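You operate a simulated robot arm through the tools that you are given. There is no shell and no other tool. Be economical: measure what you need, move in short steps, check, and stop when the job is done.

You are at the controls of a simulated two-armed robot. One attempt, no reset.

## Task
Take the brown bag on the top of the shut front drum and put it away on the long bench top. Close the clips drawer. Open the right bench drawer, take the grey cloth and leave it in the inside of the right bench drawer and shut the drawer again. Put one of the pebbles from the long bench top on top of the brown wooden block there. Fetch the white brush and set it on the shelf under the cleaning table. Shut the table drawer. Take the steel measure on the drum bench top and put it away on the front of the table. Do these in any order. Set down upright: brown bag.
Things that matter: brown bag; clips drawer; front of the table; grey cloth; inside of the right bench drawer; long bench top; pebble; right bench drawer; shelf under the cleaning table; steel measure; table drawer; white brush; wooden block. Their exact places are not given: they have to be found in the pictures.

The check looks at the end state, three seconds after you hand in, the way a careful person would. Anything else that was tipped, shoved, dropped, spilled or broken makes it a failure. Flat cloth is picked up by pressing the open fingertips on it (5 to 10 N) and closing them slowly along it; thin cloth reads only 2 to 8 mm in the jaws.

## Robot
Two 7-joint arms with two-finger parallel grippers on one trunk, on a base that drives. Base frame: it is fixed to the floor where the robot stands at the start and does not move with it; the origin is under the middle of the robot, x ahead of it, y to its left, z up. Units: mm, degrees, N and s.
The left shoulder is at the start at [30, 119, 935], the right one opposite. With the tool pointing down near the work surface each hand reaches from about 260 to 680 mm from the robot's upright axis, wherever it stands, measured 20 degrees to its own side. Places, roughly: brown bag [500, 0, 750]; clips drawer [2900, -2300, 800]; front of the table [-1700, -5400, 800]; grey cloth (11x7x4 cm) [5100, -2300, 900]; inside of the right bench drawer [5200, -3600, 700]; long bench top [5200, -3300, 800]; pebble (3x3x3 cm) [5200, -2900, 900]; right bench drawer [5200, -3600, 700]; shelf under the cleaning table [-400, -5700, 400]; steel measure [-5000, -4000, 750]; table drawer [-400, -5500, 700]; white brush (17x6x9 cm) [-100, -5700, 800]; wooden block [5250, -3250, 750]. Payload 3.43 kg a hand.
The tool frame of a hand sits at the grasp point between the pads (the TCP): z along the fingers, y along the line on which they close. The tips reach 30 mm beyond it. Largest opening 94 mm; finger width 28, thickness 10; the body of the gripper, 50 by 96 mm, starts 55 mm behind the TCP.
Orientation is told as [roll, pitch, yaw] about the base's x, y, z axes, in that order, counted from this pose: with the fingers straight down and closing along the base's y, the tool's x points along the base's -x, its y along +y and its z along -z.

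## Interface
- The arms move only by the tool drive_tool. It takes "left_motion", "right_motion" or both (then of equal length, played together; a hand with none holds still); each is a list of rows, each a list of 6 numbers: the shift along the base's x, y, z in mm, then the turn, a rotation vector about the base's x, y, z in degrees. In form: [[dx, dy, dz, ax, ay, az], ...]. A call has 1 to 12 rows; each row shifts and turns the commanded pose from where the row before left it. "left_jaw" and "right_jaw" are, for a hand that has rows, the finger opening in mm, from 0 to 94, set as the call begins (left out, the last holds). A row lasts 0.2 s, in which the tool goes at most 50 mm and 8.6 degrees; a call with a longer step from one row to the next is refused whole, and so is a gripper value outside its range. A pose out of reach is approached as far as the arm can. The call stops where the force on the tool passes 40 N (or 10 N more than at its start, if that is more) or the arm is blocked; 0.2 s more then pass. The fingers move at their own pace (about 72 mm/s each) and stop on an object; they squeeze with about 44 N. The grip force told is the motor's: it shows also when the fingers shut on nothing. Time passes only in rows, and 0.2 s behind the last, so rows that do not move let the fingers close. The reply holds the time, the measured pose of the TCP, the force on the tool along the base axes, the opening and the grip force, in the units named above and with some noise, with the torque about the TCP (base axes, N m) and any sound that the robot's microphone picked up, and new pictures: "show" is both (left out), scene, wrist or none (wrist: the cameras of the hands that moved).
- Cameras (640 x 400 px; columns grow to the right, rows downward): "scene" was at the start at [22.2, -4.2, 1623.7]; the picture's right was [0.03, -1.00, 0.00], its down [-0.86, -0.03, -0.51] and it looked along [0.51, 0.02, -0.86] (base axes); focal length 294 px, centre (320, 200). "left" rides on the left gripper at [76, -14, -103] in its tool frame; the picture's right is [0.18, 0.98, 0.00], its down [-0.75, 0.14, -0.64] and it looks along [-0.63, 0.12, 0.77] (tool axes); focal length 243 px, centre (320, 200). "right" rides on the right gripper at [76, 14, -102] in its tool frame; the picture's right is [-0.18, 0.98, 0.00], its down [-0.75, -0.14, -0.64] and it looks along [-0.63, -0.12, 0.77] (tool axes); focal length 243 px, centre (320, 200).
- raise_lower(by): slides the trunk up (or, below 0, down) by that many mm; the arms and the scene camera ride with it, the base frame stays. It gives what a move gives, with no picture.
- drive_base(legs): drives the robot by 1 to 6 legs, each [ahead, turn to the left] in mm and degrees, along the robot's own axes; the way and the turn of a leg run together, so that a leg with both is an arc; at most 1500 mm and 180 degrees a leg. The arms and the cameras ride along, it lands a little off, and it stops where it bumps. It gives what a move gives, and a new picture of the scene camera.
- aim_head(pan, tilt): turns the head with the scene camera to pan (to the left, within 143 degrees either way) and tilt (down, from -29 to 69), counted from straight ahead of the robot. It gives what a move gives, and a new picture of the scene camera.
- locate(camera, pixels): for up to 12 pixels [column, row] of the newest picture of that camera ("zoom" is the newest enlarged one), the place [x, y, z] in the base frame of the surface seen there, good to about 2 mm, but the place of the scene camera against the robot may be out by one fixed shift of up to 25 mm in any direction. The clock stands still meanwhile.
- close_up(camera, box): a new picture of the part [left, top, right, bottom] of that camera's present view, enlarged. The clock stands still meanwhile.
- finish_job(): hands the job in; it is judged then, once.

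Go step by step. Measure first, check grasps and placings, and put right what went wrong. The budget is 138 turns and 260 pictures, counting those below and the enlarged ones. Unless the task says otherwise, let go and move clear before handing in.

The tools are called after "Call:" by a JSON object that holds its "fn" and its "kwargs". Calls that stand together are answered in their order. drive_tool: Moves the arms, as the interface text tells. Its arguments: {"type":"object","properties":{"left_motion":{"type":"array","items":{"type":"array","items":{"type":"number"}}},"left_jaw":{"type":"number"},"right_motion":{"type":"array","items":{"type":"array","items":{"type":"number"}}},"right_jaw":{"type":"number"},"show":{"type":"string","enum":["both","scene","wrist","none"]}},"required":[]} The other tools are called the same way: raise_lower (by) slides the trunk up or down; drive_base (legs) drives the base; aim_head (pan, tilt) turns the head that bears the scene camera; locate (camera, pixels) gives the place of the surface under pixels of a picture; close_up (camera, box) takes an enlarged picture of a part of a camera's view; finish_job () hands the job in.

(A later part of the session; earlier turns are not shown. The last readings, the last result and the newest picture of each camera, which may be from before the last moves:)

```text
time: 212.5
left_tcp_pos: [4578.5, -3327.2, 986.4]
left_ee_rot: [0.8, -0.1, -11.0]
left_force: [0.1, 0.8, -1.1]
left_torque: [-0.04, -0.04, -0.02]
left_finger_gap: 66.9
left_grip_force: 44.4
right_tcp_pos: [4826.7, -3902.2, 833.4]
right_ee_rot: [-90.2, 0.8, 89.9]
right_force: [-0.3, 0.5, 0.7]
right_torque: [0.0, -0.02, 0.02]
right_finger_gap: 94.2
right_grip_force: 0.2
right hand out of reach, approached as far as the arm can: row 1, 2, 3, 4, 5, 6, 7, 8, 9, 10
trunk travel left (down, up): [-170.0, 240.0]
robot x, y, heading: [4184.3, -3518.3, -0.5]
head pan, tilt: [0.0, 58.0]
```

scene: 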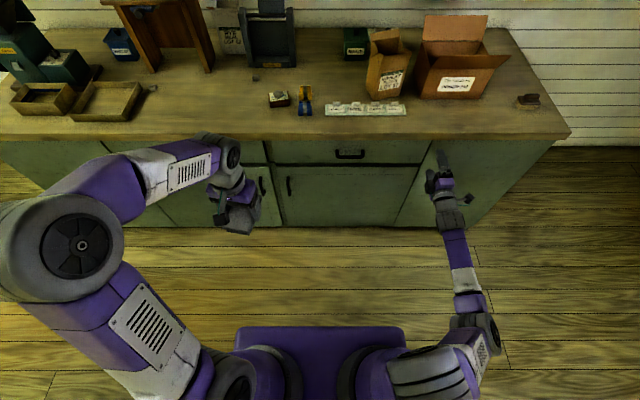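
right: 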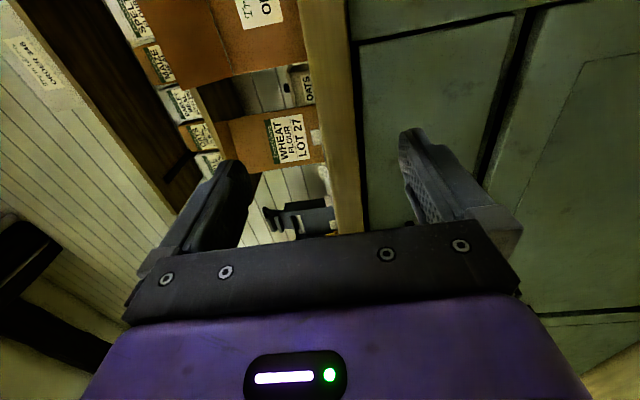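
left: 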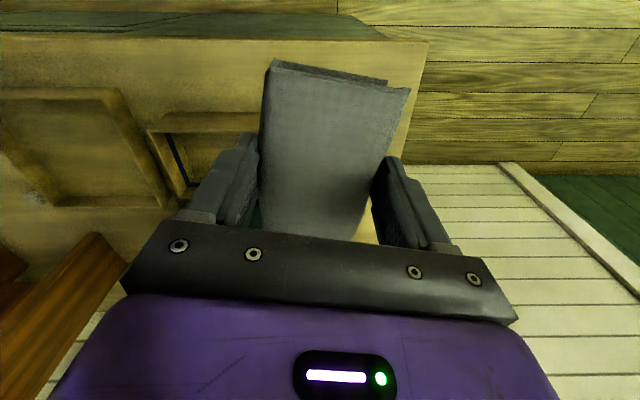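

The hand is right-directed but its reach is limited there. Let me examine the drawer handle more closely to choose the best grip.

Call:
{"fn": "close_up", "kwargs": {"camera": "scene", "box": [300, 120, 400, 190]}}

Call:
{"fn": "locate", "kwargs": {"camera": "scene", "pixels": [[337, 152], [350, 155], [363, 152], [350, 157], [350, 150], [336, 149], [350, 160], [350, 143], [350, 165]]}}

```text
5.71 times, centred on (350, 155) of scene
```

zoom: 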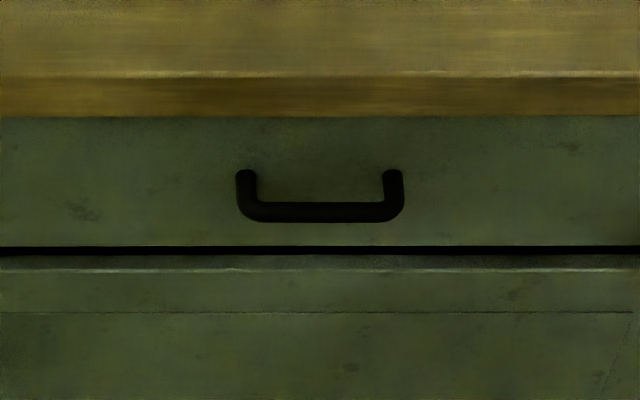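

```text
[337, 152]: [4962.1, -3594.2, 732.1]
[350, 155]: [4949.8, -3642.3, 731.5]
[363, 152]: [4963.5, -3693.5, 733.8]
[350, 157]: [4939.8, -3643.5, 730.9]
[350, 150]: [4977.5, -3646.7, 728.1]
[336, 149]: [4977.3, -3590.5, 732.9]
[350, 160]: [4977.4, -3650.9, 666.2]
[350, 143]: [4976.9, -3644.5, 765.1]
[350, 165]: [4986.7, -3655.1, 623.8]
```

Handle bar: true x≈4963, z≈733, y −3590…−3694, 26 mm clear of the face. I'll use a 45° downward grip, which should be easier for the arm.

Call:
{"fn": "drive_tool", "kwargs": {"right_motion": [[-3, 20, 0, 0, 7.5, 0], [-3, 30, 0, 0, 7.5, 0], [-3, 30, -5, 0, 7.5, 0], [-3, 30, -10, 0, 7.5, 0], [-3, 30, -10, 0, 7.5, 0], [-3, 30, -12, 0, 7.5, 0], [-3, 30, -12, 0, 0, 0], [-3, 30, -12, 0, 0, 0], [-3, 30, -12, 0, 0, 0], [0, 0, 0, 0, 0, 0]]}}

```text
time: 214.7
left_tcp_pos: [4580.4, -3329.0, 988.6]
left_ee_rot: [0.9, -0.2, -11.0]
left_force: [-0.5, -0.2, -1.2]
left_torque: [-0.03, 0.0, -0.01]
left_finger_gap: 66.6
left_grip_force: 44.8
right_tcp_pos: [4803.4, -3640.1, 759.6]
right_ee_rot: [-45.6, 1.3, 89.9]
right_force: [0.4, -0.5, 0.0]
right_torque: [-0.01, -0.01, -0.04]
right_finger_gap: 94.0
right_grip_force: 0.0
trunk travel left (down, up): [-170.0, 240.0]
robot x, y, heading: [4181.5, -3521.1, -0.2]
head pan, tilt: [0.0, 58.0]
```

scene: 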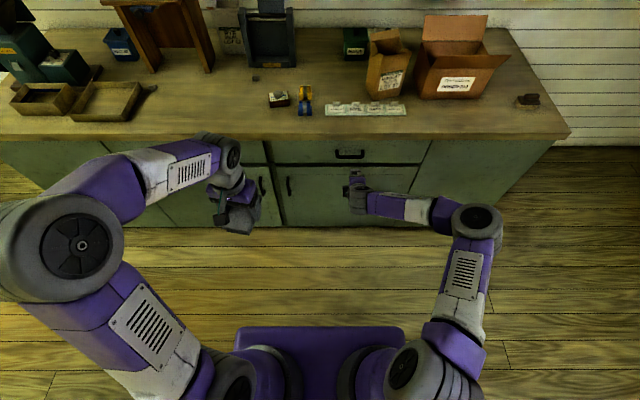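
right: 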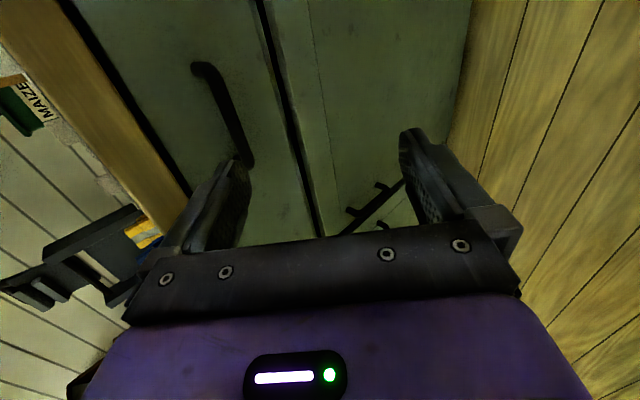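

Reached. The handle shows at (225,110) in the wrist picture; measuring it.

Call:
{"fn": "locate", "kwargs": {"camera": "right", "pixels": [[203, 68], [222, 95], [233, 122], [243, 150], [232, 95], [200, 120], [150, 100]]}}

Call:
{"fn": "close_up", "kwargs": {"camera": "right", "box": [140, 30, 320, 190]}}

```text
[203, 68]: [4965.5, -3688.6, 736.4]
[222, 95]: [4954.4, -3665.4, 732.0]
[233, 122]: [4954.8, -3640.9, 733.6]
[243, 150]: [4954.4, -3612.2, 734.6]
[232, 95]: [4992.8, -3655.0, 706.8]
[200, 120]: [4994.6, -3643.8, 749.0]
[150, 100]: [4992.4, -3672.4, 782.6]
```

```text
2.50 times, centred on (230, 110) of right
```

zoom: 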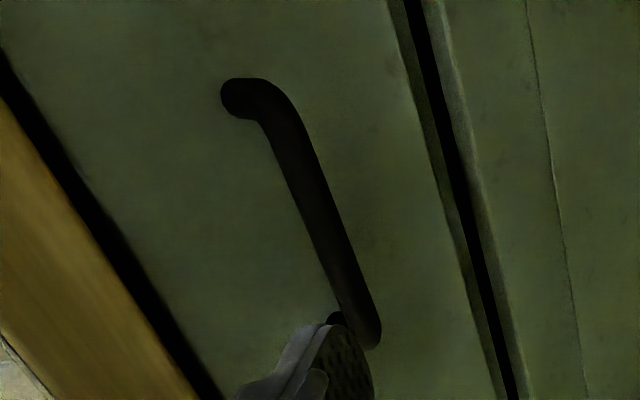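

Bar centre (4960,−3642,733), face 4994. I'll retract the hand 90 mm, set the jaw to 30, drive 200 mm forward, then check.

Call:
{"fn": "drive_tool", "kwargs": {"right_motion": [[-30, 0, 8, 0, 0, 0], [-30, 0, 8, 0, 0, 0], [-30, 0, 8, 0, 0, 0], [0, 0, 0, 0, 0, 0]], "right_jaw": 30, "show": "none"}}

Call:
{"fn": "drive_base", "kwargs": {"legs": [[200, 0]]}}

Call:
{"fn": "drive_tool", "kwargs": {"right_motion": [[0, 0, 0, 0, 0, 0]], "show": "wrist"}}

```text
time: 215.7
left_tcp_pos: [4580.4, -3327.5, 987.5]
left_ee_rot: [0.9, -0.3, -11.0]
left_force: [0.4, 0.4, -0.8]
left_torque: [0.01, 0.0, 0.02]
left_finger_gap: 66.8
left_grip_force: 44.0
right_tcp_pos: [4711.9, -3642.5, 783.5]
right_ee_rot: [-45.6, 1.3, 89.8]
right_force: [0.1, 0.1, -0.2]
right_torque: [0.0, 0.0, -0.01]
right_finger_gap: 30.1
right_grip_force: 0.1
trunk travel left (down, up): [-170.0, 240.0]
robot x, y, heading: [4184.5, -3517.4, -0.0]
head pan, tilt: [0.0, 58.0]
```

```text
time: 217.3
left_tcp_pos: [4783.7, -3327.1, 987.2]
left_ee_rot: [0.7, -0.1, -10.8]
left_force: [-0.9, -0.2, -0.8]
left_torque: [-0.01, 0.04, -0.01]
left_finger_gap: 66.9
left_grip_force: 43.8
right_tcp_pos: [4917.1, -3641.6, 781.3]
right_ee_rot: [-45.5, 1.3, 90.1]
right_force: [-0.5, 0.1, -0.3]
right_torque: [0.03, -0.03, -0.02]
right_finger_gap: 30.4
right_grip_force: 0.1
trunk travel left (down, up): [-170.0, 240.0]
robot x, y, heading: [4388.0, -3517.5, 0.0]
head pan, tilt: [0.0, 58.0]
```

scene: 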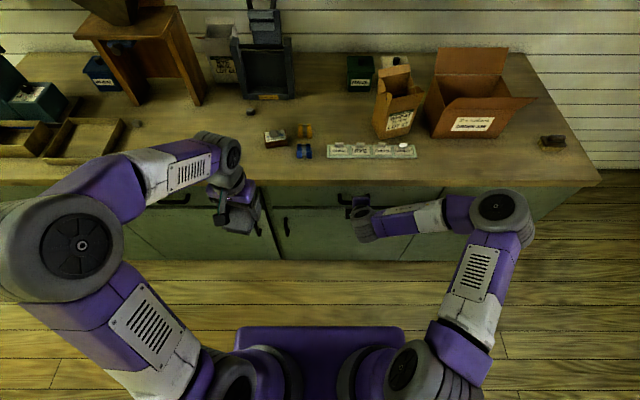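

```text
time: 217.7
left_tcp_pos: [4782.9, -3327.9, 986.5]
left_ee_rot: [0.9, -0.1, -10.8]
left_force: [-0.7, -0.5, -0.5]
left_torque: [-0.01, -0.03, -0.01]
left_finger_gap: 66.7
left_grip_force: 44.0
right_tcp_pos: [4915.9, -3639.6, 783.2]
right_ee_rot: [-45.5, 1.3, 90.1]
right_force: [0.0, -0.7, 0.2]
right_torque: [-0.01, -0.03, 0.0]
right_finger_gap: 30.0
right_grip_force: 0.1
trunk travel left (down, up): [-170.0, 240.0]
robot x, y, heading: [4387.7, -3517.8, 0.1]
head pan, tilt: [0.0, 58.0]
```

right: 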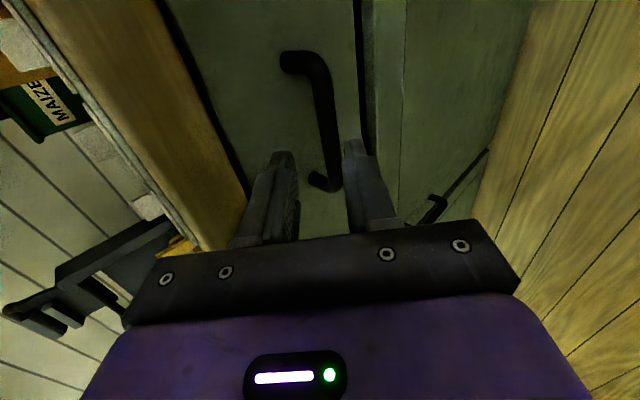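

The bar lies between the fingers in view. Verifying the numbers.

Call:
{"fn": "locate", "kwargs": {"camera": "right", "pixels": [[316, 80], [325, 110], [330, 140], [305, 120], [322, 180]]}}

```text
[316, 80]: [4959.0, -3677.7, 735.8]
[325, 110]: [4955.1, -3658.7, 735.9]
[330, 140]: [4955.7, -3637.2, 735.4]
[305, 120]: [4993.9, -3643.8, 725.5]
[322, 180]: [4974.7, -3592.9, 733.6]
```

Advancing onto the bar, then gripping.

Call:
{"fn": "drive_tool", "kwargs": {"right_motion": [[0, 0, -7, 0, 0, 0], [12, 0, -12, 0, 0, 0], [12, 0, -12, 0, 0, 0], [11, 0, -11, 0, 0, 0], [0, 0, 0, 0, 0, 0]], "show": "wrist"}}

Call:
{"fn": "drive_tool", "kwargs": {"right_motion": [[0, 0, 0, 0, 0, 0], [0, 0, 0, 0, 0, 0], [0, 0, 0, 0, 0, 0]], "right_jaw": 0, "show": "none"}}

```text
time: 218.9
left_tcp_pos: [4783.3, -3327.5, 986.9]
left_ee_rot: [0.9, -0.1, -10.8]
left_force: [-0.5, 0.2, -1.0]
left_torque: [0.0, -0.01, 0.01]
left_finger_gap: 66.3
left_grip_force: 44.1
right_tcp_pos: [4950.7, -3639.2, 738.5]
right_ee_rot: [-45.6, 1.3, 90.1]
right_force: [0.2, -0.2, 0.7]
right_torque: [0.0, -0.01, 0.0]
right_finger_gap: 29.9
right_grip_force: 0.0
trunk travel left (down, up): [-170.0, 240.0]
robot x, y, heading: [4385.9, -3517.2, 0.0]
head pan, tilt: [0.0, 58.0]
```

right: 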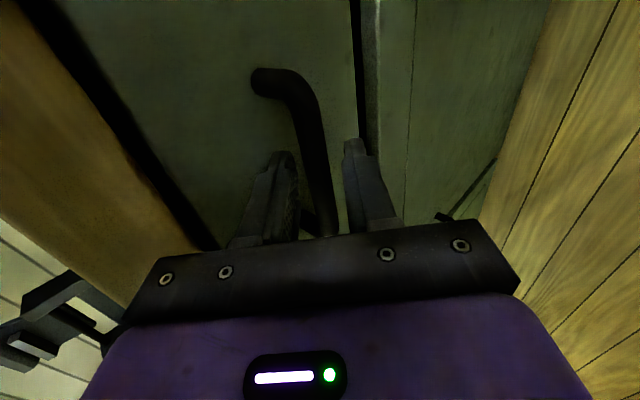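

```text
time: 219.7
left_tcp_pos: [4783.8, -3327.3, 986.7]
left_ee_rot: [0.8, -0.2, -10.8]
left_force: [0.7, 0.2, -0.2]
left_torque: [-0.01, 0.04, -0.02]
left_finger_gap: 67.0
left_grip_force: 44.4
right_tcp_pos: [4949.7, -3638.5, 738.0]
right_ee_rot: [-45.7, 1.2, 89.9]
right_force: [0.2, 1.0, 1.9]
right_torque: [1.03, -0.04, -0.93]
right_finger_gap: 13.7
right_grip_force: 45.0
trunk travel left (down, up): [-170.0, 240.0]
robot x, y, heading: [4388.0, -3524.0, 0.0]
head pan, tilt: [0.0, 58.0]
```

Gripped at 13.7 mm. Pulling by driving back 220 mm.

Call:
{"fn": "drive_base", "kwargs": {"legs": [[-220, 0]]}}

```text
time: 221.4
left_tcp_pos: [4567.3, -3326.7, 987.4]
left_ee_rot: [0.7, -0.2, -11.1]
left_force: [-0.5, -0.4, -0.6]
left_torque: [0.03, -0.02, 0.02]
left_finger_gap: 66.8
left_grip_force: 44.2
right_tcp_pos: [4733.0, -3639.5, 739.0]
right_ee_rot: [-45.4, 1.1, 90.0]
right_force: [0.8, 20.2, -1.4]
right_torque: [1.35, -0.1, -0.48]
right_finger_gap: 14.0
right_grip_force: 44.9
trunk travel left (down, up): [-170.0, 240.0]
robot x, y, heading: [4172.2, -3517.4, -0.4]
head pan, tilt: [0.0, 58.0]
```

scene: 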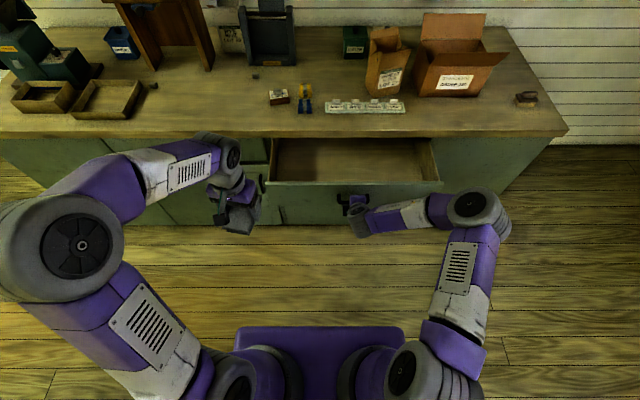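

The drawer is open and empty. Measuring its inside.

Call:
{"fn": "locate", "kwargs": {"camera": "scene", "pixels": [[290, 160], [350, 160], [420, 160], [275, 165], [437, 165], [350, 178], [350, 184], [270, 183], [445, 183], [350, 142]]}}

```text
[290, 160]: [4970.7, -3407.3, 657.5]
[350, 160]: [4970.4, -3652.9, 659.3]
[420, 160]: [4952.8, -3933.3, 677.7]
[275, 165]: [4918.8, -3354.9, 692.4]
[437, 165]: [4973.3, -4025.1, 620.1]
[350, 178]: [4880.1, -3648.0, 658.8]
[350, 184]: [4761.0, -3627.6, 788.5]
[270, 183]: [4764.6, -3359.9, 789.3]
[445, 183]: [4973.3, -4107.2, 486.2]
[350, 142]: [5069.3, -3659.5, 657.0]
```

Bottom z≈661, front rim z≈791. I'll let go of the handle and back the right hand away, then drive 130 mm closer for the cloth.

Call:
{"fn": "drive_tool", "kwargs": {"right_motion": [[0, 0, 0, 0, 0, 0], [0, 0, 0, 0, 0, 0], [-10, 0, 10, 0, 0, 0], [-20, 0, 20, 0, 0, 0], [-20, 0, 20, 0, 0, 0], [-20, 0, 20, 0, 0, 0], [-25, -10, 30, 0, 0, 0], [-25, -10, 30, 0, 0, 0], [-25, -10, 30, 0, 0, 0]], "right_jaw": 32, "show": "none"}}

Call:
{"fn": "drive_base", "kwargs": {"legs": [[130, 0]]}}

Call:
{"fn": "drive_tool", "kwargs": {"left_motion": [[15, -15, 0, 0, 0, 0], [30, -22, 0, 0, 0, 0], [30, -22, 0, 0, 0, 0], [30, -22, 0, 0, 0, 0], [30, -20, 0, 0, 0, 0], [30, -20, 0, 0, 0, 0], [26, 0, 0, 0, 0, 0], [0, 0, 0, 0, 0, 0]]}}

```text
time: 223.4
left_tcp_pos: [4566.7, -3329.0, 987.6]
left_ee_rot: [0.7, -0.1, -11.2]
left_force: [0.4, -0.6, -0.7]
left_torque: [-0.01, -0.02, -0.04]
left_finger_gap: 66.4
left_grip_force: 43.7
right_tcp_pos: [4591.4, -3669.6, 899.1]
right_ee_rot: [-45.5, 1.1, 89.8]
right_force: [-0.5, 0.8, -0.9]
right_torque: [0.02, -0.04, 0.02]
right_finger_gap: 32.3
right_grip_force: 0.1
right hand out of reach, approached as far as the arm can: row 9
trunk travel left (down, up): [-170.0, 240.0]
robot x, y, heading: [4171.0, -3519.6, -0.2]
head pan, tilt: [0.0, 58.0]
```

```text
time: 224.7
left_tcp_pos: [4693.9, -3330.8, 986.9]
left_ee_rot: [0.8, -0.1, -11.2]
left_force: [0.1, 0.5, -1.2]
left_torque: [-0.01, 0.06, -0.01]
left_finger_gap: 66.8
left_grip_force: 43.5
right_tcp_pos: [4715.0, -3672.1, 897.4]
right_ee_rot: [-45.4, 1.0, 89.9]
right_force: [1.3, -0.1, 0.2]
right_torque: [0.01, 0.03, -0.01]
right_finger_gap: 32.1
right_grip_force: 0.2
trunk travel left (down, up): [-170.0, 240.0]
robot x, y, heading: [4295.6, -3521.8, -0.2]
head pan, tilt: [0.0, 58.0]
```

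scene: 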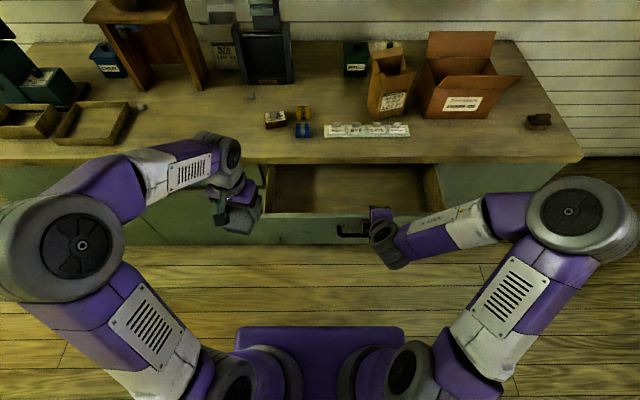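

```text
time: 226.5
left_tcp_pos: [4881.8, -3453.6, 986.3]
left_ee_rot: [0.9, 0.0, -11.4]
left_force: [-0.2, -0.4, -1.4]
left_torque: [0.01, 0.0, -0.01]
left_finger_gap: 66.7
left_grip_force: 44.2
right_tcp_pos: [4713.9, -3672.3, 898.6]
right_ee_rot: [-45.5, 1.1, 89.7]
right_force: [0.1, -0.3, -0.8]
right_torque: [-0.01, 0.0, 0.02]
right_finger_gap: 31.7
right_grip_force: 0.1
trunk travel left (down, up): [-170.0, 240.0]
robot x, y, heading: [4298.2, -3523.2, -0.3]
head pan, tilt: [0.0, 58.0]
```

scene: 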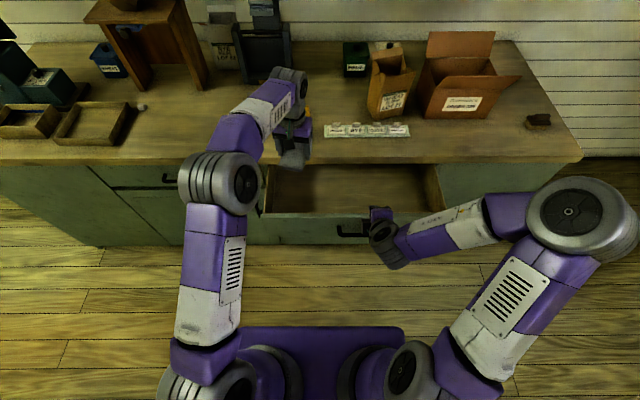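
left: 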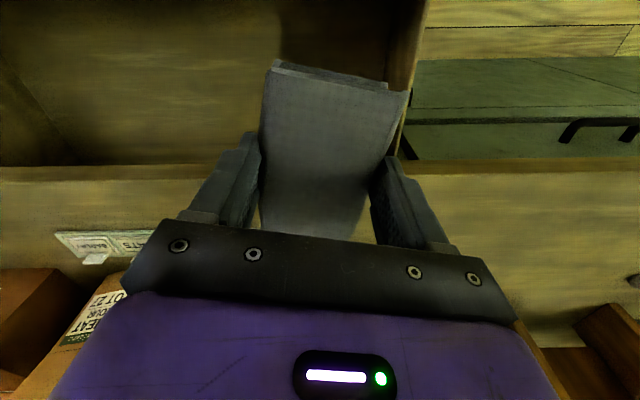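

Checking the drawer walls from the wrist camera.

Call:
{"fn": "locate", "kwargs": {"camera": "left", "pixels": [[412, 80], [408, 120], [200, 60], [200, 20], [200, 120], [200, 158], [200, 175], [330, 50], [400, 20]]}}

```text
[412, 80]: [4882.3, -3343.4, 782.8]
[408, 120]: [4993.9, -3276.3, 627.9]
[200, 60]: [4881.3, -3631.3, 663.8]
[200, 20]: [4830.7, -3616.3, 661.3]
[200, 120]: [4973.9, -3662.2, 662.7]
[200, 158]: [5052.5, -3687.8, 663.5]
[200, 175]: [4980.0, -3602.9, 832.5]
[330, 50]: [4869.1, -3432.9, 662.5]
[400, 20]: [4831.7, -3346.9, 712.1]
```

Left wall at y −3345; all clear. Lowering the cloth into the drawer.

Call:
{"fn": "drive_tool", "kwargs": {"left_motion": [[-6, -20, -20, 0, 0, 0], [-4, -10, -40, 0, 0, 0], [0, 0, -45, 0, 0, 0], [0, 0, -45, 0, 0, 0], [0, 0, -45, 0, 0, 0], [0, 0, -45, 0, 0, 0], [0, 0, -30, 0, 0, 0], [0, 0, -8, 0, 0, 0], [0, 0, -2, 0, 0, 0], [0, 0, 0, 0, 0, 0]]}}

```text
time: 228.7
left_tcp_pos: [4870.5, -3480.3, 708.7]
left_ee_rot: [0.8, -0.1, -11.3]
left_force: [0.9, 0.3, -0.9]
left_torque: [-0.02, -0.01, 0.01]
left_finger_gap: 66.9
left_grip_force: 43.3
right_tcp_pos: [4715.0, -3672.2, 898.6]
right_ee_rot: [-45.5, 1.2, 89.7]
right_force: [0.4, -0.2, -0.1]
right_torque: [0.01, 0.01, -0.04]
right_finger_gap: 31.9
right_grip_force: 0.1
trunk travel left (down, up): [-170.0, 240.0]
robot x, y, heading: [4296.2, -3518.2, -0.7]
head pan, tilt: [0.0, 58.0]
```

scene: 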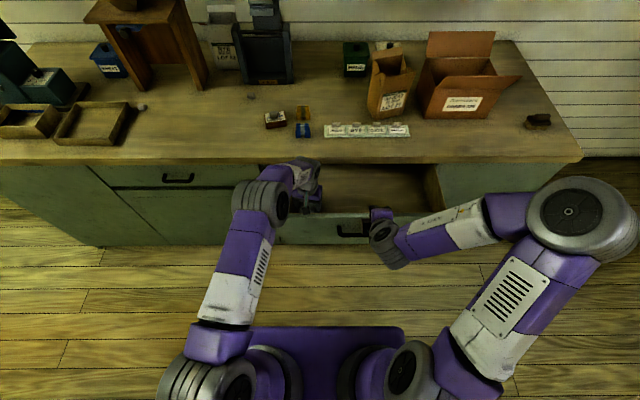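
left: 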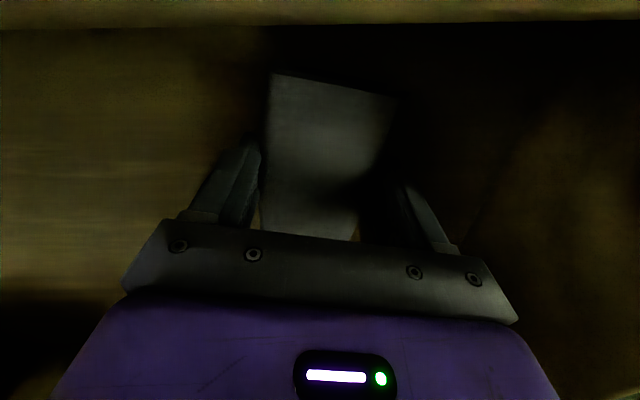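

Creeping down to contact, then opening and rising.

Call:
{"fn": "drive_tool", "kwargs": {"left_motion": [[0, 0, -3, 0, 0, 0], [0, 0, -3, 0, 0, 0], [0, 0, -2, 0, 0, 0], [0, 0, 0, 0, 0, 0]], "show": "none"}}

Call:
{"fn": "drive_tool", "kwargs": {"left_motion": [[0, 0, 0, 0, 0, 0], [0, 0, 0, 0, 0, 0], [0, 0, 0, 0, 0, 0]], "left_jaw": 94, "show": "none"}}

Call:
{"fn": "drive_tool", "kwargs": {"left_motion": [[0, 0, 20, 0, 0, 0], [0, 0, 40, 0, 0, 0], [0, 0, 45, 0, 0, 0], [0, 0, 45, 0, 0, 0], [0, 0, 45, 0, 0, 0], [0, 0, 45, 0, 0, 0], [-30, 20, 30, 0, 0, 0]], "show": "wrist"}}

```text
time: 229.7
left_tcp_pos: [4871.9, -3480.8, 698.2]
left_ee_rot: [0.8, -0.1, -11.3]
left_force: [-0.8, 0.6, 0.1]
left_torque: [-0.01, 0.06, -0.03]
left_finger_gap: 66.6
left_grip_force: 44.4
right_tcp_pos: [4714.0, -3672.7, 897.6]
right_ee_rot: [-45.4, 1.1, 89.8]
right_force: [0.0, 0.8, -0.1]
right_torque: [0.0, -0.01, -0.02]
right_finger_gap: 31.8
right_grip_force: 0.0
trunk travel left (down, up): [-170.0, 240.0]
robot x, y, heading: [4292.3, -3519.3, -0.6]
head pan, tilt: [0.0, 58.0]
```

```text
time: 230.5
left_tcp_pos: [4872.3, -3480.7, 698.3]
left_ee_rot: [0.8, -0.2, -11.3]
left_force: [0.0, 1.0, -0.2]
left_torque: [0.0, 0.01, 0.0]
left_finger_gap: 94.1
left_grip_force: 0.0
right_tcp_pos: [4714.3, -3670.4, 897.3]
right_ee_rot: [-45.4, 1.1, 89.8]
right_force: [0.1, -0.1, 0.4]
right_torque: [0.01, 0.02, 0.03]
right_finger_gap: 31.9
right_grip_force: 0.1
trunk travel left (down, up): [-170.0, 240.0]
robot x, y, heading: [4291.4, -3519.4, -0.3]
head pan, tilt: [0.0, 58.0]
```

```text
time: 232.1
left_tcp_pos: [4839.4, -3459.0, 970.8]
left_ee_rot: [0.8, -0.1, -11.4]
left_force: [0.1, 1.4, 0.1]
left_torque: [-0.03, -0.04, -0.02]
left_finger_gap: 94.0
left_grip_force: 0.1
right_tcp_pos: [4713.7, -3671.6, 898.4]
right_ee_rot: [-45.4, 1.1, 89.8]
right_force: [-0.2, 1.2, -0.4]
right_torque: [0.01, -0.02, -0.01]
right_finger_gap: 32.1
right_grip_force: 0.1
trunk travel left (down, up): [-170.0, 240.0]
robot x, y, heading: [4296.5, -3518.0, -0.8]
head pan, tilt: [0.0, 58.0]
```

left: 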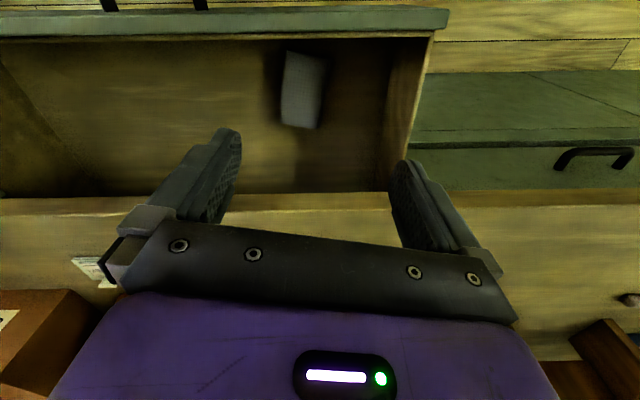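

The cloth lies in the drawer. I'll back up 130 mm and regrip the handle to push the drawer shut with the base.

Call:
{"fn": "drive_base", "kwargs": {"legs": [[-128, 0]]}}

Call:
{"fn": "drive_tool", "kwargs": {"right_motion": [[27, 8, -20, 0, 0, 0], [27, 8, -30, 0, 0, 0], [27, 8, -33, 0, 0, 0], [26, 8, -33, 0, 0, 0], [0, 0, 0, 0, 0, 0]], "left_motion": [[-20, 25, 0, 0, 0, 0], [-20, 25, 0, 0, 0, 0], [-20, 25, 0, 0, 0, 0], [-20, 25, 0, 0, 0, 0], [0, 0, 0, 0, 0, 0]], "show": "wrist"}}

Call:
{"fn": "locate", "kwargs": {"camera": "right", "pixels": [[316, 80], [325, 110], [330, 140], [305, 120]]}}

```text
time: 233.3
left_tcp_pos: [4713.5, -3457.9, 971.4]
left_ee_rot: [0.9, -0.2, -11.4]
left_force: [-0.4, 0.6, -0.8]
left_torque: [0.01, -0.07, 0.0]
left_finger_gap: 93.9
left_grip_force: 0.3
right_tcp_pos: [4587.2, -3671.0, 898.6]
right_ee_rot: [-45.5, 1.1, 89.8]
right_force: [-0.4, -0.3, -0.4]
right_torque: [-0.02, -0.02, 0.01]
right_finger_gap: 32.1
right_grip_force: 0.0
trunk travel left (down, up): [-170.0, 240.0]
robot x, y, heading: [4166.4, -3518.7, -0.3]
head pan, tilt: [0.0, 58.0]
```

scene: 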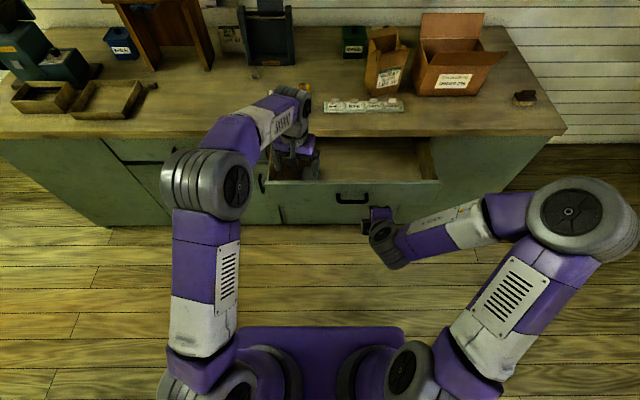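

```text
time: 234.5
left_tcp_pos: [4635.4, -3356.0, 970.7]
left_ee_rot: [0.8, -0.3, -11.3]
left_force: [0.2, 0.2, 0.5]
left_torque: [0.0, 0.0, -0.01]
left_finger_gap: 94.0
left_grip_force: 0.0
right_tcp_pos: [4692.7, -3638.3, 781.0]
right_ee_rot: [-45.6, 1.1, 89.8]
right_force: [-0.3, 0.1, 0.3]
right_torque: [-0.03, -0.01, 0.0]
right_finger_gap: 32.3
right_grip_force: 0.1
trunk travel left (down, up): [-170.0, 240.0]
robot x, y, heading: [4166.6, -3512.5, -0.5]
head pan, tilt: [0.0, 58.0]
```

right: 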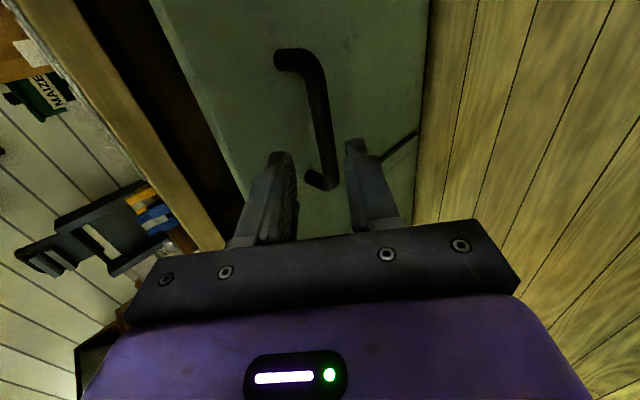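
left: 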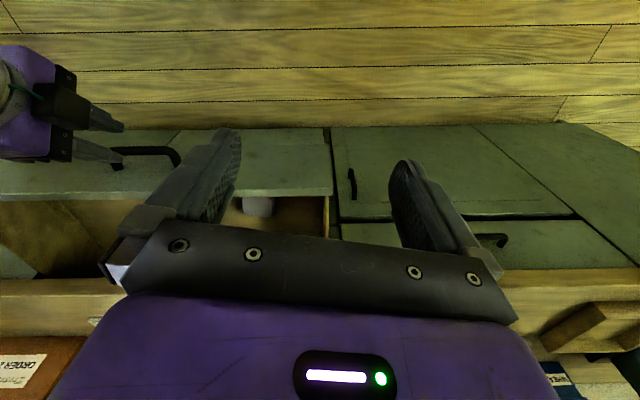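

```text
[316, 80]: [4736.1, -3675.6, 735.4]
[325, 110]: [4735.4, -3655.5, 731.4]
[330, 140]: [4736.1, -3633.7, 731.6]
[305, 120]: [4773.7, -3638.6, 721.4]
```

Bar centre (4740,731). Advancing, gripping, and driving forward to shut it.

Call:
{"fn": "drive_tool", "kwargs": {"right_motion": [[3, 0, -4, 0, 0, 0], [12, 0, -13, 0, 0, 0], [12, 0, -13, 0, 0, 0], [12, 0, -12, 0, 0, 0], [0, 0, 0, 0, 0, 0]], "show": "none"}}

Call:
{"fn": "drive_tool", "kwargs": {"right_motion": [[0, 0, 0, 0, 0, 0], [0, 0, 0, 0, 0, 0], [0, 0, 0, 0, 0, 0]], "right_jaw": 0, "show": "none"}}

Call:
{"fn": "drive_base", "kwargs": {"legs": [[222, 0]]}}

```text
time: 235.7
left_tcp_pos: [4636.9, -3356.3, 970.9]
left_ee_rot: [0.8, -0.1, -11.2]
left_force: [0.0, -0.1, 0.1]
left_torque: [0.01, 0.02, 0.02]
left_finger_gap: 94.0
left_grip_force: 0.0
right_tcp_pos: [4734.0, -3637.0, 742.2]
right_ee_rot: [-45.5, 1.2, 89.8]
right_force: [0.5, 0.2, -0.6]
right_torque: [0.01, 0.01, 0.03]
right_finger_gap: 32.0
right_grip_force: 0.1
trunk travel left (down, up): [-170.0, 240.0]
robot x, y, heading: [4167.1, -3517.0, -0.5]
head pan, tilt: [0.0, 58.0]
```

```text
time: 236.5
left_tcp_pos: [4637.5, -3356.0, 971.3]
left_ee_rot: [0.9, 0.0, -11.2]
left_force: [0.4, -0.4, -0.6]
left_torque: [0.01, -0.01, -0.02]
left_finger_gap: 94.0
left_grip_force: 0.2
right_tcp_pos: [4734.6, -3638.1, 739.6]
right_ee_rot: [-45.1, 1.0, 89.7]
right_force: [-0.3, 2.2, -10.5]
right_torque: [0.82, 0.17, -0.9]
right_finger_gap: 13.5
right_grip_force: 45.0
trunk travel left (down, up): [-170.0, 240.0]
robot x, y, heading: [4164.9, -3516.2, -0.5]
head pan, tilt: [0.0, 58.0]
```

```text
time: 238.2
left_tcp_pos: [4854.5, -3358.3, 970.6]
left_ee_rot: [0.6, -0.1, -11.4]
left_force: [0.0, -0.5, 0.1]
left_torque: [-0.01, -0.01, 0.01]
left_finger_gap: 94.2
left_grip_force: 0.1
right_tcp_pos: [4950.4, -3638.1, 740.3]
right_ee_rot: [-45.1, 0.9, 90.0]
right_force: [-8.0, 15.2, -18.1]
right_torque: [0.96, 0.24, -0.77]
right_finger_gap: 13.8
right_grip_force: 44.5
trunk travel left (down, up): [-170.0, 240.0]
robot x, y, heading: [4387.2, -3520.8, -0.5]
head pan, tilt: [0.0, 58.0]
```

scene: 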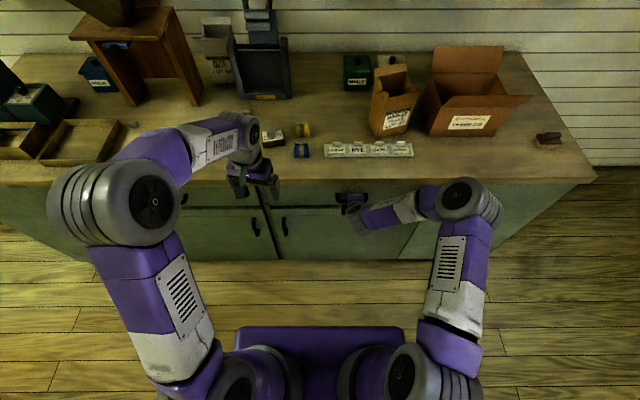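

Back at the shut position (4950). A short firm push, then release and measure the face.

Call:
{"fn": "drive_tool", "kwargs": {"right_motion": [[3, 0, 0, 0, 0, 0], [4, 0, 0, 0, 0, 0], [0, 0, 0, 0, 0, 0]], "show": "none"}}

Call:
{"fn": "drive_tool", "kwargs": {"right_motion": [[0, 0, 0, 0, 0, 0], [0, 0, 0, 0, 0, 0], [-10, 0, 10, 0, 0, 0], [-20, 0, 20, 0, 0, 0], [-20, 0, 20, 0, 0, 0], [-15, 0, 20, 0, 0, 0], [0, 0, 30, 0, 0, 0], [0, 0, 30, 0, 0, 0]], "right_jaw": 32, "show": "wrist"}}

Call:
{"fn": "locate", "kwargs": {"camera": "right", "pixels": [[250, 60], [280, 100], [250, 120], [400, 60], [340, 60], [420, 120]]}}

```text
time: 238.9
left_tcp_pos: [4850.7, -3360.8, 973.7]
left_ee_rot: [0.8, -0.3, -11.5]
left_force: [-0.9, 0.7, 0.1]
left_torque: [0.0, 0.03, -0.02]
left_finger_gap: 94.1
left_grip_force: 0.0
right_tcp_pos: [4949.5, -3638.1, 740.8]
right_ee_rot: [-44.7, 0.6, 89.8]
right_force: [-19.0, -3.4, 19.8]
right_torque: [0.32, 0.07, -0.53]
right_finger_gap: 13.5
right_grip_force: 45.0
trunk travel left (down, up): [-170.0, 240.0]
robot x, y, heading: [4387.7, -3517.2, -0.6]
head pan, tilt: [0.0, 58.0]
stopped in row 3 (right hand): the force on the tool passed its limit at 43 N (the readings are from after the stop); the commanded pose is now the measured one
```

```text
time: 240.8
left_tcp_pos: [4853.5, -3359.6, 972.0]
left_ee_rot: [0.8, -0.1, -11.5]
left_force: [-0.6, -0.8, 0.0]
left_torque: [0.0, -0.01, -0.02]
left_finger_gap: 94.1
left_grip_force: 0.1
right_tcp_pos: [4887.8, -3636.7, 868.0]
right_ee_rot: [-44.5, 0.7, 89.9]
right_force: [0.3, 0.1, 0.2]
right_torque: [-0.01, 0.02, 0.03]
right_finger_gap: 31.9
right_grip_force: 0.1
trunk travel left (down, up): [-170.0, 240.0]
robot x, y, heading: [4383.4, -3518.4, -0.3]
head pan, tilt: [0.0, 58.0]
```

right: 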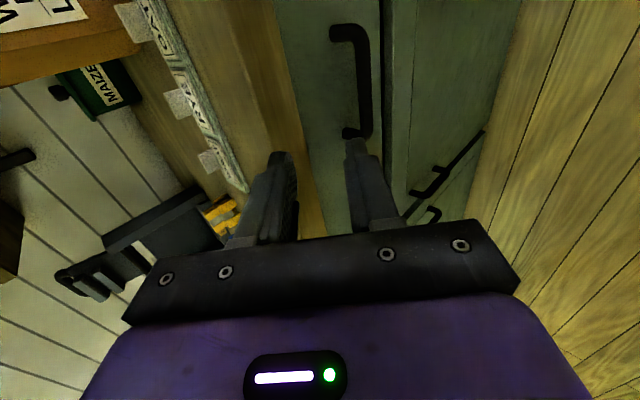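

```text
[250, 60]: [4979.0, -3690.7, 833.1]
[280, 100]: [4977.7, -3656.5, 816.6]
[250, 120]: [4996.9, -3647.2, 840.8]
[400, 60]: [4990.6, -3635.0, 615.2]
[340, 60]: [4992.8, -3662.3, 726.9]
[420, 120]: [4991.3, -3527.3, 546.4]
```

The drawer face (4993) is flush with the doors (4991): shut. Next the clips drawer; drive back, turn north along the open floor and look west.

Call:
{"fn": "drive_base", "kwargs": {"legs": [[-200, 0], [0, 90], [1000, 0], [1000, 0], [0, 60]]}}

Call:
{"fn": "aim_head", "kwargs": {"pan": 20, "tilt": 30}}

```text
time: 258.2
left_tcp_pos: [3724.9, -1461.4, 972.1]
left_ee_rot: [0.8, -0.1, 139.0]
left_force: [0.0, 0.1, -0.1]
left_torque: [0.01, -0.04, -0.03]
left_finger_gap: 94.1
left_grip_force: 0.0
right_tcp_pos: [3833.2, -1202.4, 867.4]
right_ee_rot: [-44.6, 0.7, -119.5]
right_force: [-0.1, 0.8, 0.8]
right_torque: [0.0, -0.01, -0.02]
right_finger_gap: 32.0
right_grip_force: 0.1
trunk travel left (down, up): [-170.0, 240.0]
robot x, y, heading: [4212.7, -1547.3, 149.8]
head pan, tilt: [0.0, 58.0]
```

scene: 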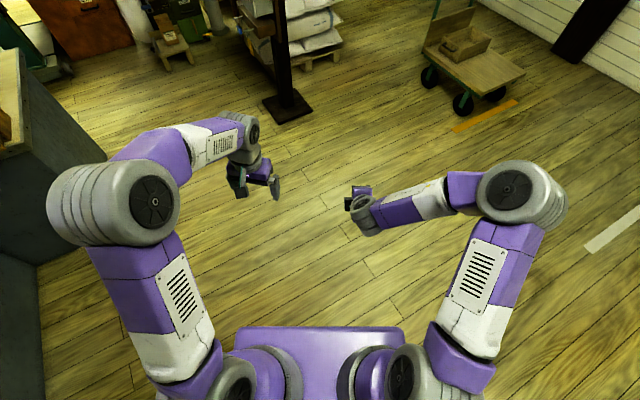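

```text
time: 259.2
left_tcp_pos: [3724.9, -1460.6, 970.6]
left_ee_rot: [0.8, -0.1, 138.9]
left_force: [-0.3, -0.4, -0.2]
left_torque: [-0.03, 0.03, 0.01]
left_finger_gap: 93.8
left_grip_force: 0.0
right_tcp_pos: [3833.2, -1202.3, 867.3]
right_ee_rot: [-44.6, 0.6, -119.6]
right_force: [-0.6, -0.6, -0.1]
right_torque: [-0.01, -0.03, -0.02]
right_finger_gap: 31.8
right_grip_force: 0.0
trunk travel left (down, up): [-170.0, 240.0]
robot x, y, heading: [4210.0, -1550.4, 149.9]
head pan, tilt: [20.0, 30.0]
```

scene: 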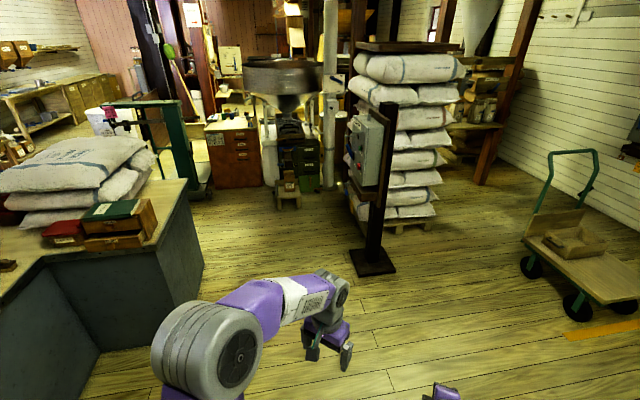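

On the cabinet's north end stands a small chest (120,225) — likely the clips drawer. Zooming in and measuring.

Call:
{"fn": "close_up", "kwargs": {"camera": "scene", "box": [20, 180, 220, 305]}}

Call:
{"fn": "locate", "kwargs": {"camera": "scene", "pixels": [[100, 245], [140, 240], [110, 210], [150, 215], [85, 243], [157, 235], [190, 190], [130, 265], [203, 265], [380, 265], [90, 235], [60, 240]]}}

```text
3.20 times, centred on (120, 242) of scene
```

zoom: 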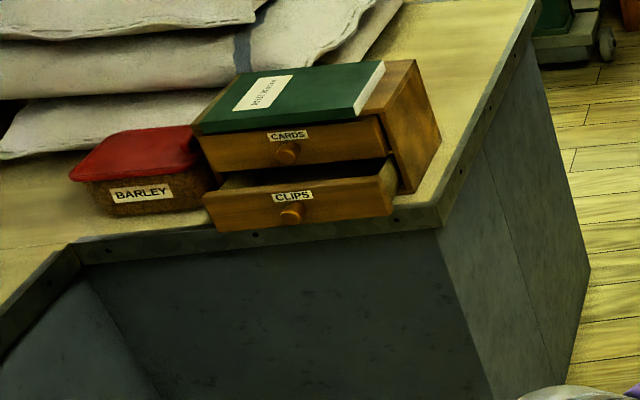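

```text
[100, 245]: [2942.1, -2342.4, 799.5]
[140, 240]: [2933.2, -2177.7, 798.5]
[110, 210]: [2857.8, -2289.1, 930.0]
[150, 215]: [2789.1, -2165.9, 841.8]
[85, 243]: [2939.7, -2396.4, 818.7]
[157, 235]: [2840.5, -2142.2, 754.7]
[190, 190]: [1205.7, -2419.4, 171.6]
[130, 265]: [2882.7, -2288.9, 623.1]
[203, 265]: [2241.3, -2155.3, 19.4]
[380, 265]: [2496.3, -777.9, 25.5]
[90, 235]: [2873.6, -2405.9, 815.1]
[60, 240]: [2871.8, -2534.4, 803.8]
```

The CLIPS drawer faces east, its front at x≈2940, y≈−2285, z≈800, open ~65 mm. I'll check the space beside it before driving.

Call:
{"fn": "aim_head", "kwargs": {"pan": 55, "tilt": 40}}

Call:
{"fn": "locate", "kwargs": {"camera": "scene", "pixels": [[100, 200], [200, 200], [280, 200], [350, 200], [200, 130], [100, 130], [280, 130], [200, 280], [100, 280], [300, 100], [350, 100], [280, 280]]}}

```text
time: 260.2
left_tcp_pos: [3725.3, -1460.3, 970.6]
left_ee_rot: [0.8, 0.0, 139.0]
left_force: [1.3, -0.3, 0.2]
left_torque: [0.08, 0.03, 0.0]
left_finger_gap: 94.0
left_grip_force: 0.1
right_tcp_pos: [3831.5, -1201.8, 867.6]
right_ee_rot: [-44.7, 0.7, -119.5]
right_force: [-0.1, 0.0, -0.7]
right_torque: [0.03, -0.03, 0.02]
right_finger_gap: 32.1
right_grip_force: 0.1
trunk travel left (down, up): [-170.0, 240.0]
robot x, y, heading: [4212.3, -1551.2, 149.6]
head pan, tilt: [55.0, 40.0]
```

scene: 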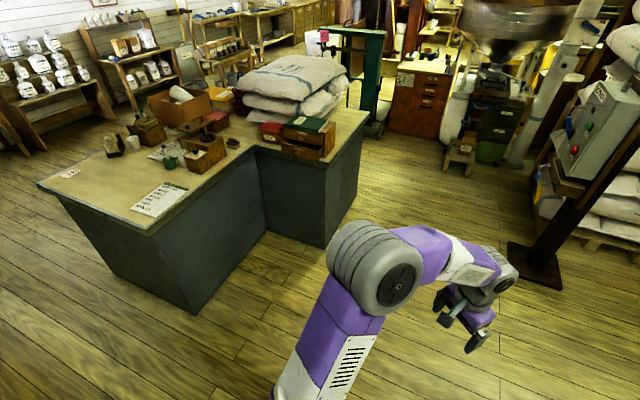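

```text
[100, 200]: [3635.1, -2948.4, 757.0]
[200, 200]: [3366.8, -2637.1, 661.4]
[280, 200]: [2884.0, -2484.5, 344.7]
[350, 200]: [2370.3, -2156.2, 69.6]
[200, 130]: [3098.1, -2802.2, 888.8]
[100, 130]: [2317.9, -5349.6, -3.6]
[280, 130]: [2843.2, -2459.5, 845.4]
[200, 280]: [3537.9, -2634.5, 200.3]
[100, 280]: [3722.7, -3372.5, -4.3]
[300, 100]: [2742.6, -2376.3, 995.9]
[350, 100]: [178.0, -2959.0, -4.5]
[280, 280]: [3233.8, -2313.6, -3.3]
```

The notch is clear (long cabinet face at y≈−2635). Driving to about (3560,−2150), facing west.

Call:
{"fn": "drive_base", "kwargs": {"legs": [[0, 73], [880, 0], [0, -43]]}}

Call:
{"fn": "aim_head", "kwargs": {"pan": 10, "tilt": 45}}

```text
time: 269.9
left_tcp_pos: [3089.4, -2304.2, 971.0]
left_ee_rot: [0.8, -0.2, 168.9]
left_force: [-0.8, 0.3, -1.1]
left_torque: [-0.02, 0.0, 0.02]
left_finger_gap: 94.1
left_grip_force: 0.0
right_tcp_pos: [3055.0, -2025.7, 867.7]
right_ee_rot: [-44.7, 0.6, -89.8]
right_force: [0.1, 0.4, -0.8]
right_torque: [-0.01, 0.01, 0.02]
right_finger_gap: 31.9
right_grip_force: 0.0
trunk travel left (down, up): [-170.0, 240.0]
robot x, y, heading: [3556.6, -2145.5, 179.6]
head pan, tilt: [55.0, 40.0]
```

scene: 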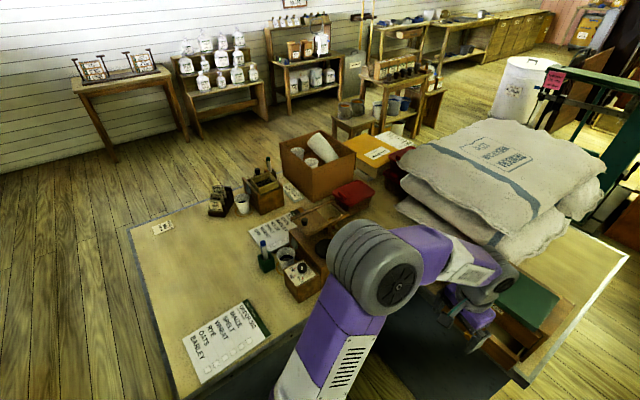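

```text
time: 271.0
left_tcp_pos: [3089.9, -2304.4, 971.8]
left_ee_rot: [0.8, 0.0, 168.9]
left_force: [0.3, 0.2, 0.1]
left_torque: [-0.01, -0.01, -0.04]
left_finger_gap: 93.8
left_grip_force: 0.1
right_tcp_pos: [3053.8, -2027.3, 868.4]
right_ee_rot: [-44.7, 0.6, -89.8]
right_force: [0.3, -0.3, 0.0]
right_torque: [0.02, -0.02, 0.01]
right_finger_gap: 32.0
right_grip_force: 0.0
trunk travel left (down, up): [-170.0, 240.0]
robot x, y, heading: [3558.6, -2140.2, 179.7]
head pan, tilt: [10.0, 45.0]
```

scene: 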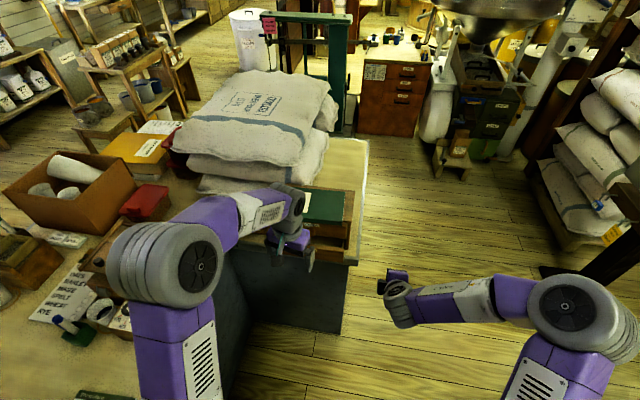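

Getting a left wrist view of the chest.

Call:
{"fn": "drive_tool", "kwargs": {"left_motion": [[20, 0, 0, 0, 0, 5.5], [20, 0, 0, 0, 0, 5.5], [0, 0, 0, 0, 0, 0]], "left_jaw": 60, "show": "wrist"}}

```text
time: 271.8
left_tcp_pos: [3129.3, -2302.6, 971.1]
left_ee_rot: [0.8, -0.2, 179.9]
left_force: [0.4, -1.4, -0.7]
left_torque: [-0.03, 0.01, -0.02]
left_finger_gap: 60.1
left_grip_force: 0.1
right_tcp_pos: [3054.8, -2026.6, 866.6]
right_ee_rot: [-44.6, 0.7, -89.9]
right_force: [0.3, 0.0, 0.1]
right_torque: [0.04, -0.01, 0.01]
right_finger_gap: 32.2
right_grip_force: 0.0
trunk travel left (down, up): [-170.0, 240.0]
robot x, y, heading: [3559.0, -2139.0, 179.5]
head pan, tilt: [10.0, 45.0]
```

left: 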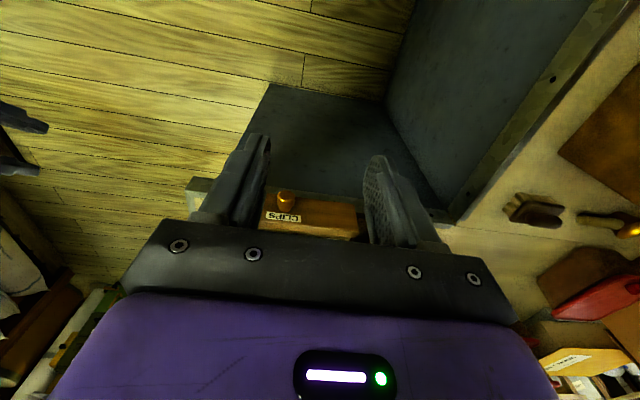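

Call:
{"fn": "locate", "kwargs": {"camera": "left", "pixels": [[287, 200], [278, 216], [310, 205], [350, 210], [350, 230], [270, 195], [355, 205], [330, 190], [240, 100], [320, 202]]}}

Call:
{"fn": "close_up", "kwargs": {"camera": "left", "box": [200, 150, 420, 260]}}

```text
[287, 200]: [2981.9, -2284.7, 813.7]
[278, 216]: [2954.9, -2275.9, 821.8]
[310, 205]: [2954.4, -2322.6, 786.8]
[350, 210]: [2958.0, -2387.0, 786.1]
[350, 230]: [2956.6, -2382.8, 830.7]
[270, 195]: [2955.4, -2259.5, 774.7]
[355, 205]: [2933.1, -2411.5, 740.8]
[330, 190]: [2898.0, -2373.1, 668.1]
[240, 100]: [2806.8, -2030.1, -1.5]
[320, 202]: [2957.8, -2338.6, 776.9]
```

```text
2.91 times, centred on (310, 205) of left
```

zoom: 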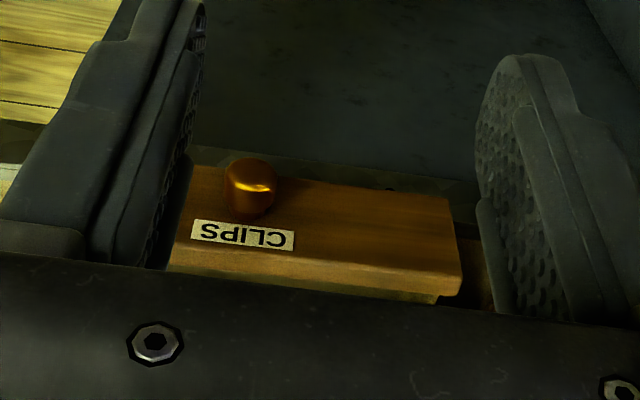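

Panel face x=2956, knob at y −2285; needs ~68 mm push. I'll tilt the hand 25° so the tips lead, straddling the knob with open fingers.

Call:
{"fn": "drive_tool", "kwargs": {"left_motion": [[-22, 3, -30, 0, 5, 0], [-22, 3, -30, 0, 5, 0], [-22, 3, -30, 0, 5, 0], [-22, 3, -30, 0, 5, 0], [-21, 3, -30, 0, 5, 0], [0, 0, 0, 0, 0, 0]], "left_jaw": 64, "show": "wrist"}}

Call:
{"fn": "locate", "kwargs": {"camera": "left", "pixels": [[320, 120], [290, 130], [320, 150], [350, 130], [320, 180]]}}

```text
time: 273.2
left_tcp_pos: [3021.3, -2290.9, 817.1]
left_ee_rot: [0.8, -25.3, 179.9]
left_force: [0.0, 0.8, -0.1]
left_torque: [-0.01, 0.01, -0.03]
left_finger_gap: 63.8
left_grip_force: 0.1
right_tcp_pos: [3054.9, -2025.9, 867.9]
right_ee_rot: [-44.7, 0.7, -89.7]
right_force: [0.9, 1.4, -0.1]
right_torque: [-0.05, -0.05, -0.03]
right_finger_gap: 32.1
right_grip_force: 0.1
trunk travel left (down, up): [-170.0, 240.0]
robot x, y, heading: [3558.3, -2141.3, 179.6]
head pan, tilt: [10.0, 45.0]
```

left: 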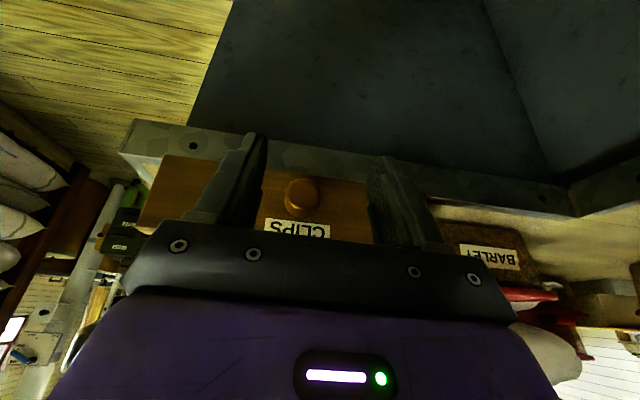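

```text
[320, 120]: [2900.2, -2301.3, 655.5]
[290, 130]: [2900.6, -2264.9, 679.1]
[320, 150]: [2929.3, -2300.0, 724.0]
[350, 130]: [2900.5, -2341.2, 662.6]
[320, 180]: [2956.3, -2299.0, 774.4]
```

Aligned on the drawer front. Pushing gently west.

Call:
{"fn": "drive_tool", "kwargs": {"left_motion": [[-18, 5, 2, 0, 0, 0], [-18, 0, 0, 0, 0, 0], [-8, 0, 0, 0, 0, 0], [-9, 0, 0, 0, 0, 0], [-9, 0, 0, 0, 0, 0], [-9, 0, 0, 0, 0, 0], [-9, 0, 0, 0, 0, 0], [-9, 0, 0, 0, 0, 0], [-8, 0, 0, 0, 0, 0], [0, 0, 0, 0, 0, 0]], "show": "wrist"}}

```text
time: 275.2
left_tcp_pos: [2936.5, -2281.6, 821.8]
left_ee_rot: [1.0, -24.2, 179.8]
left_force: [23.6, -0.7, 12.1]
left_torque: [0.01, 1.44, -0.05]
left_finger_gap: 63.9
left_grip_force: 0.0
right_tcp_pos: [3058.2, -2025.8, 869.3]
right_ee_rot: [-44.7, 0.6, -89.7]
right_force: [0.0, 0.5, 0.5]
right_torque: [0.0, -0.01, -0.03]
right_finger_gap: 32.0
right_grip_force: 0.1
trunk travel left (down, up): [-170.0, 240.0]
robot x, y, heading: [3559.5, -2142.1, 179.8]
head pan, tilt: [10.0, 45.0]
stopped in row 9 (left hand): the force on the tool passed its limit at 50 N (the readings are from after the stop); the commanded pose is now the measured one
```

left: 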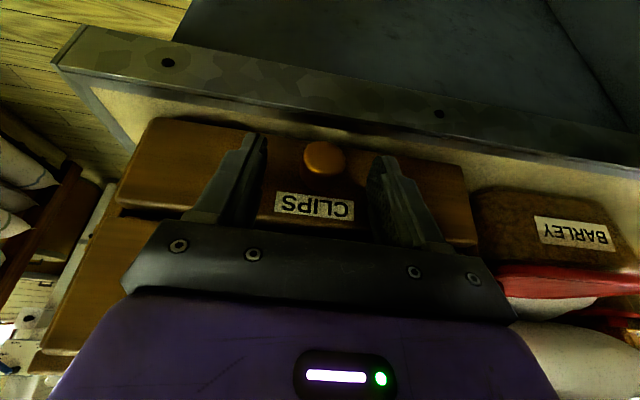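

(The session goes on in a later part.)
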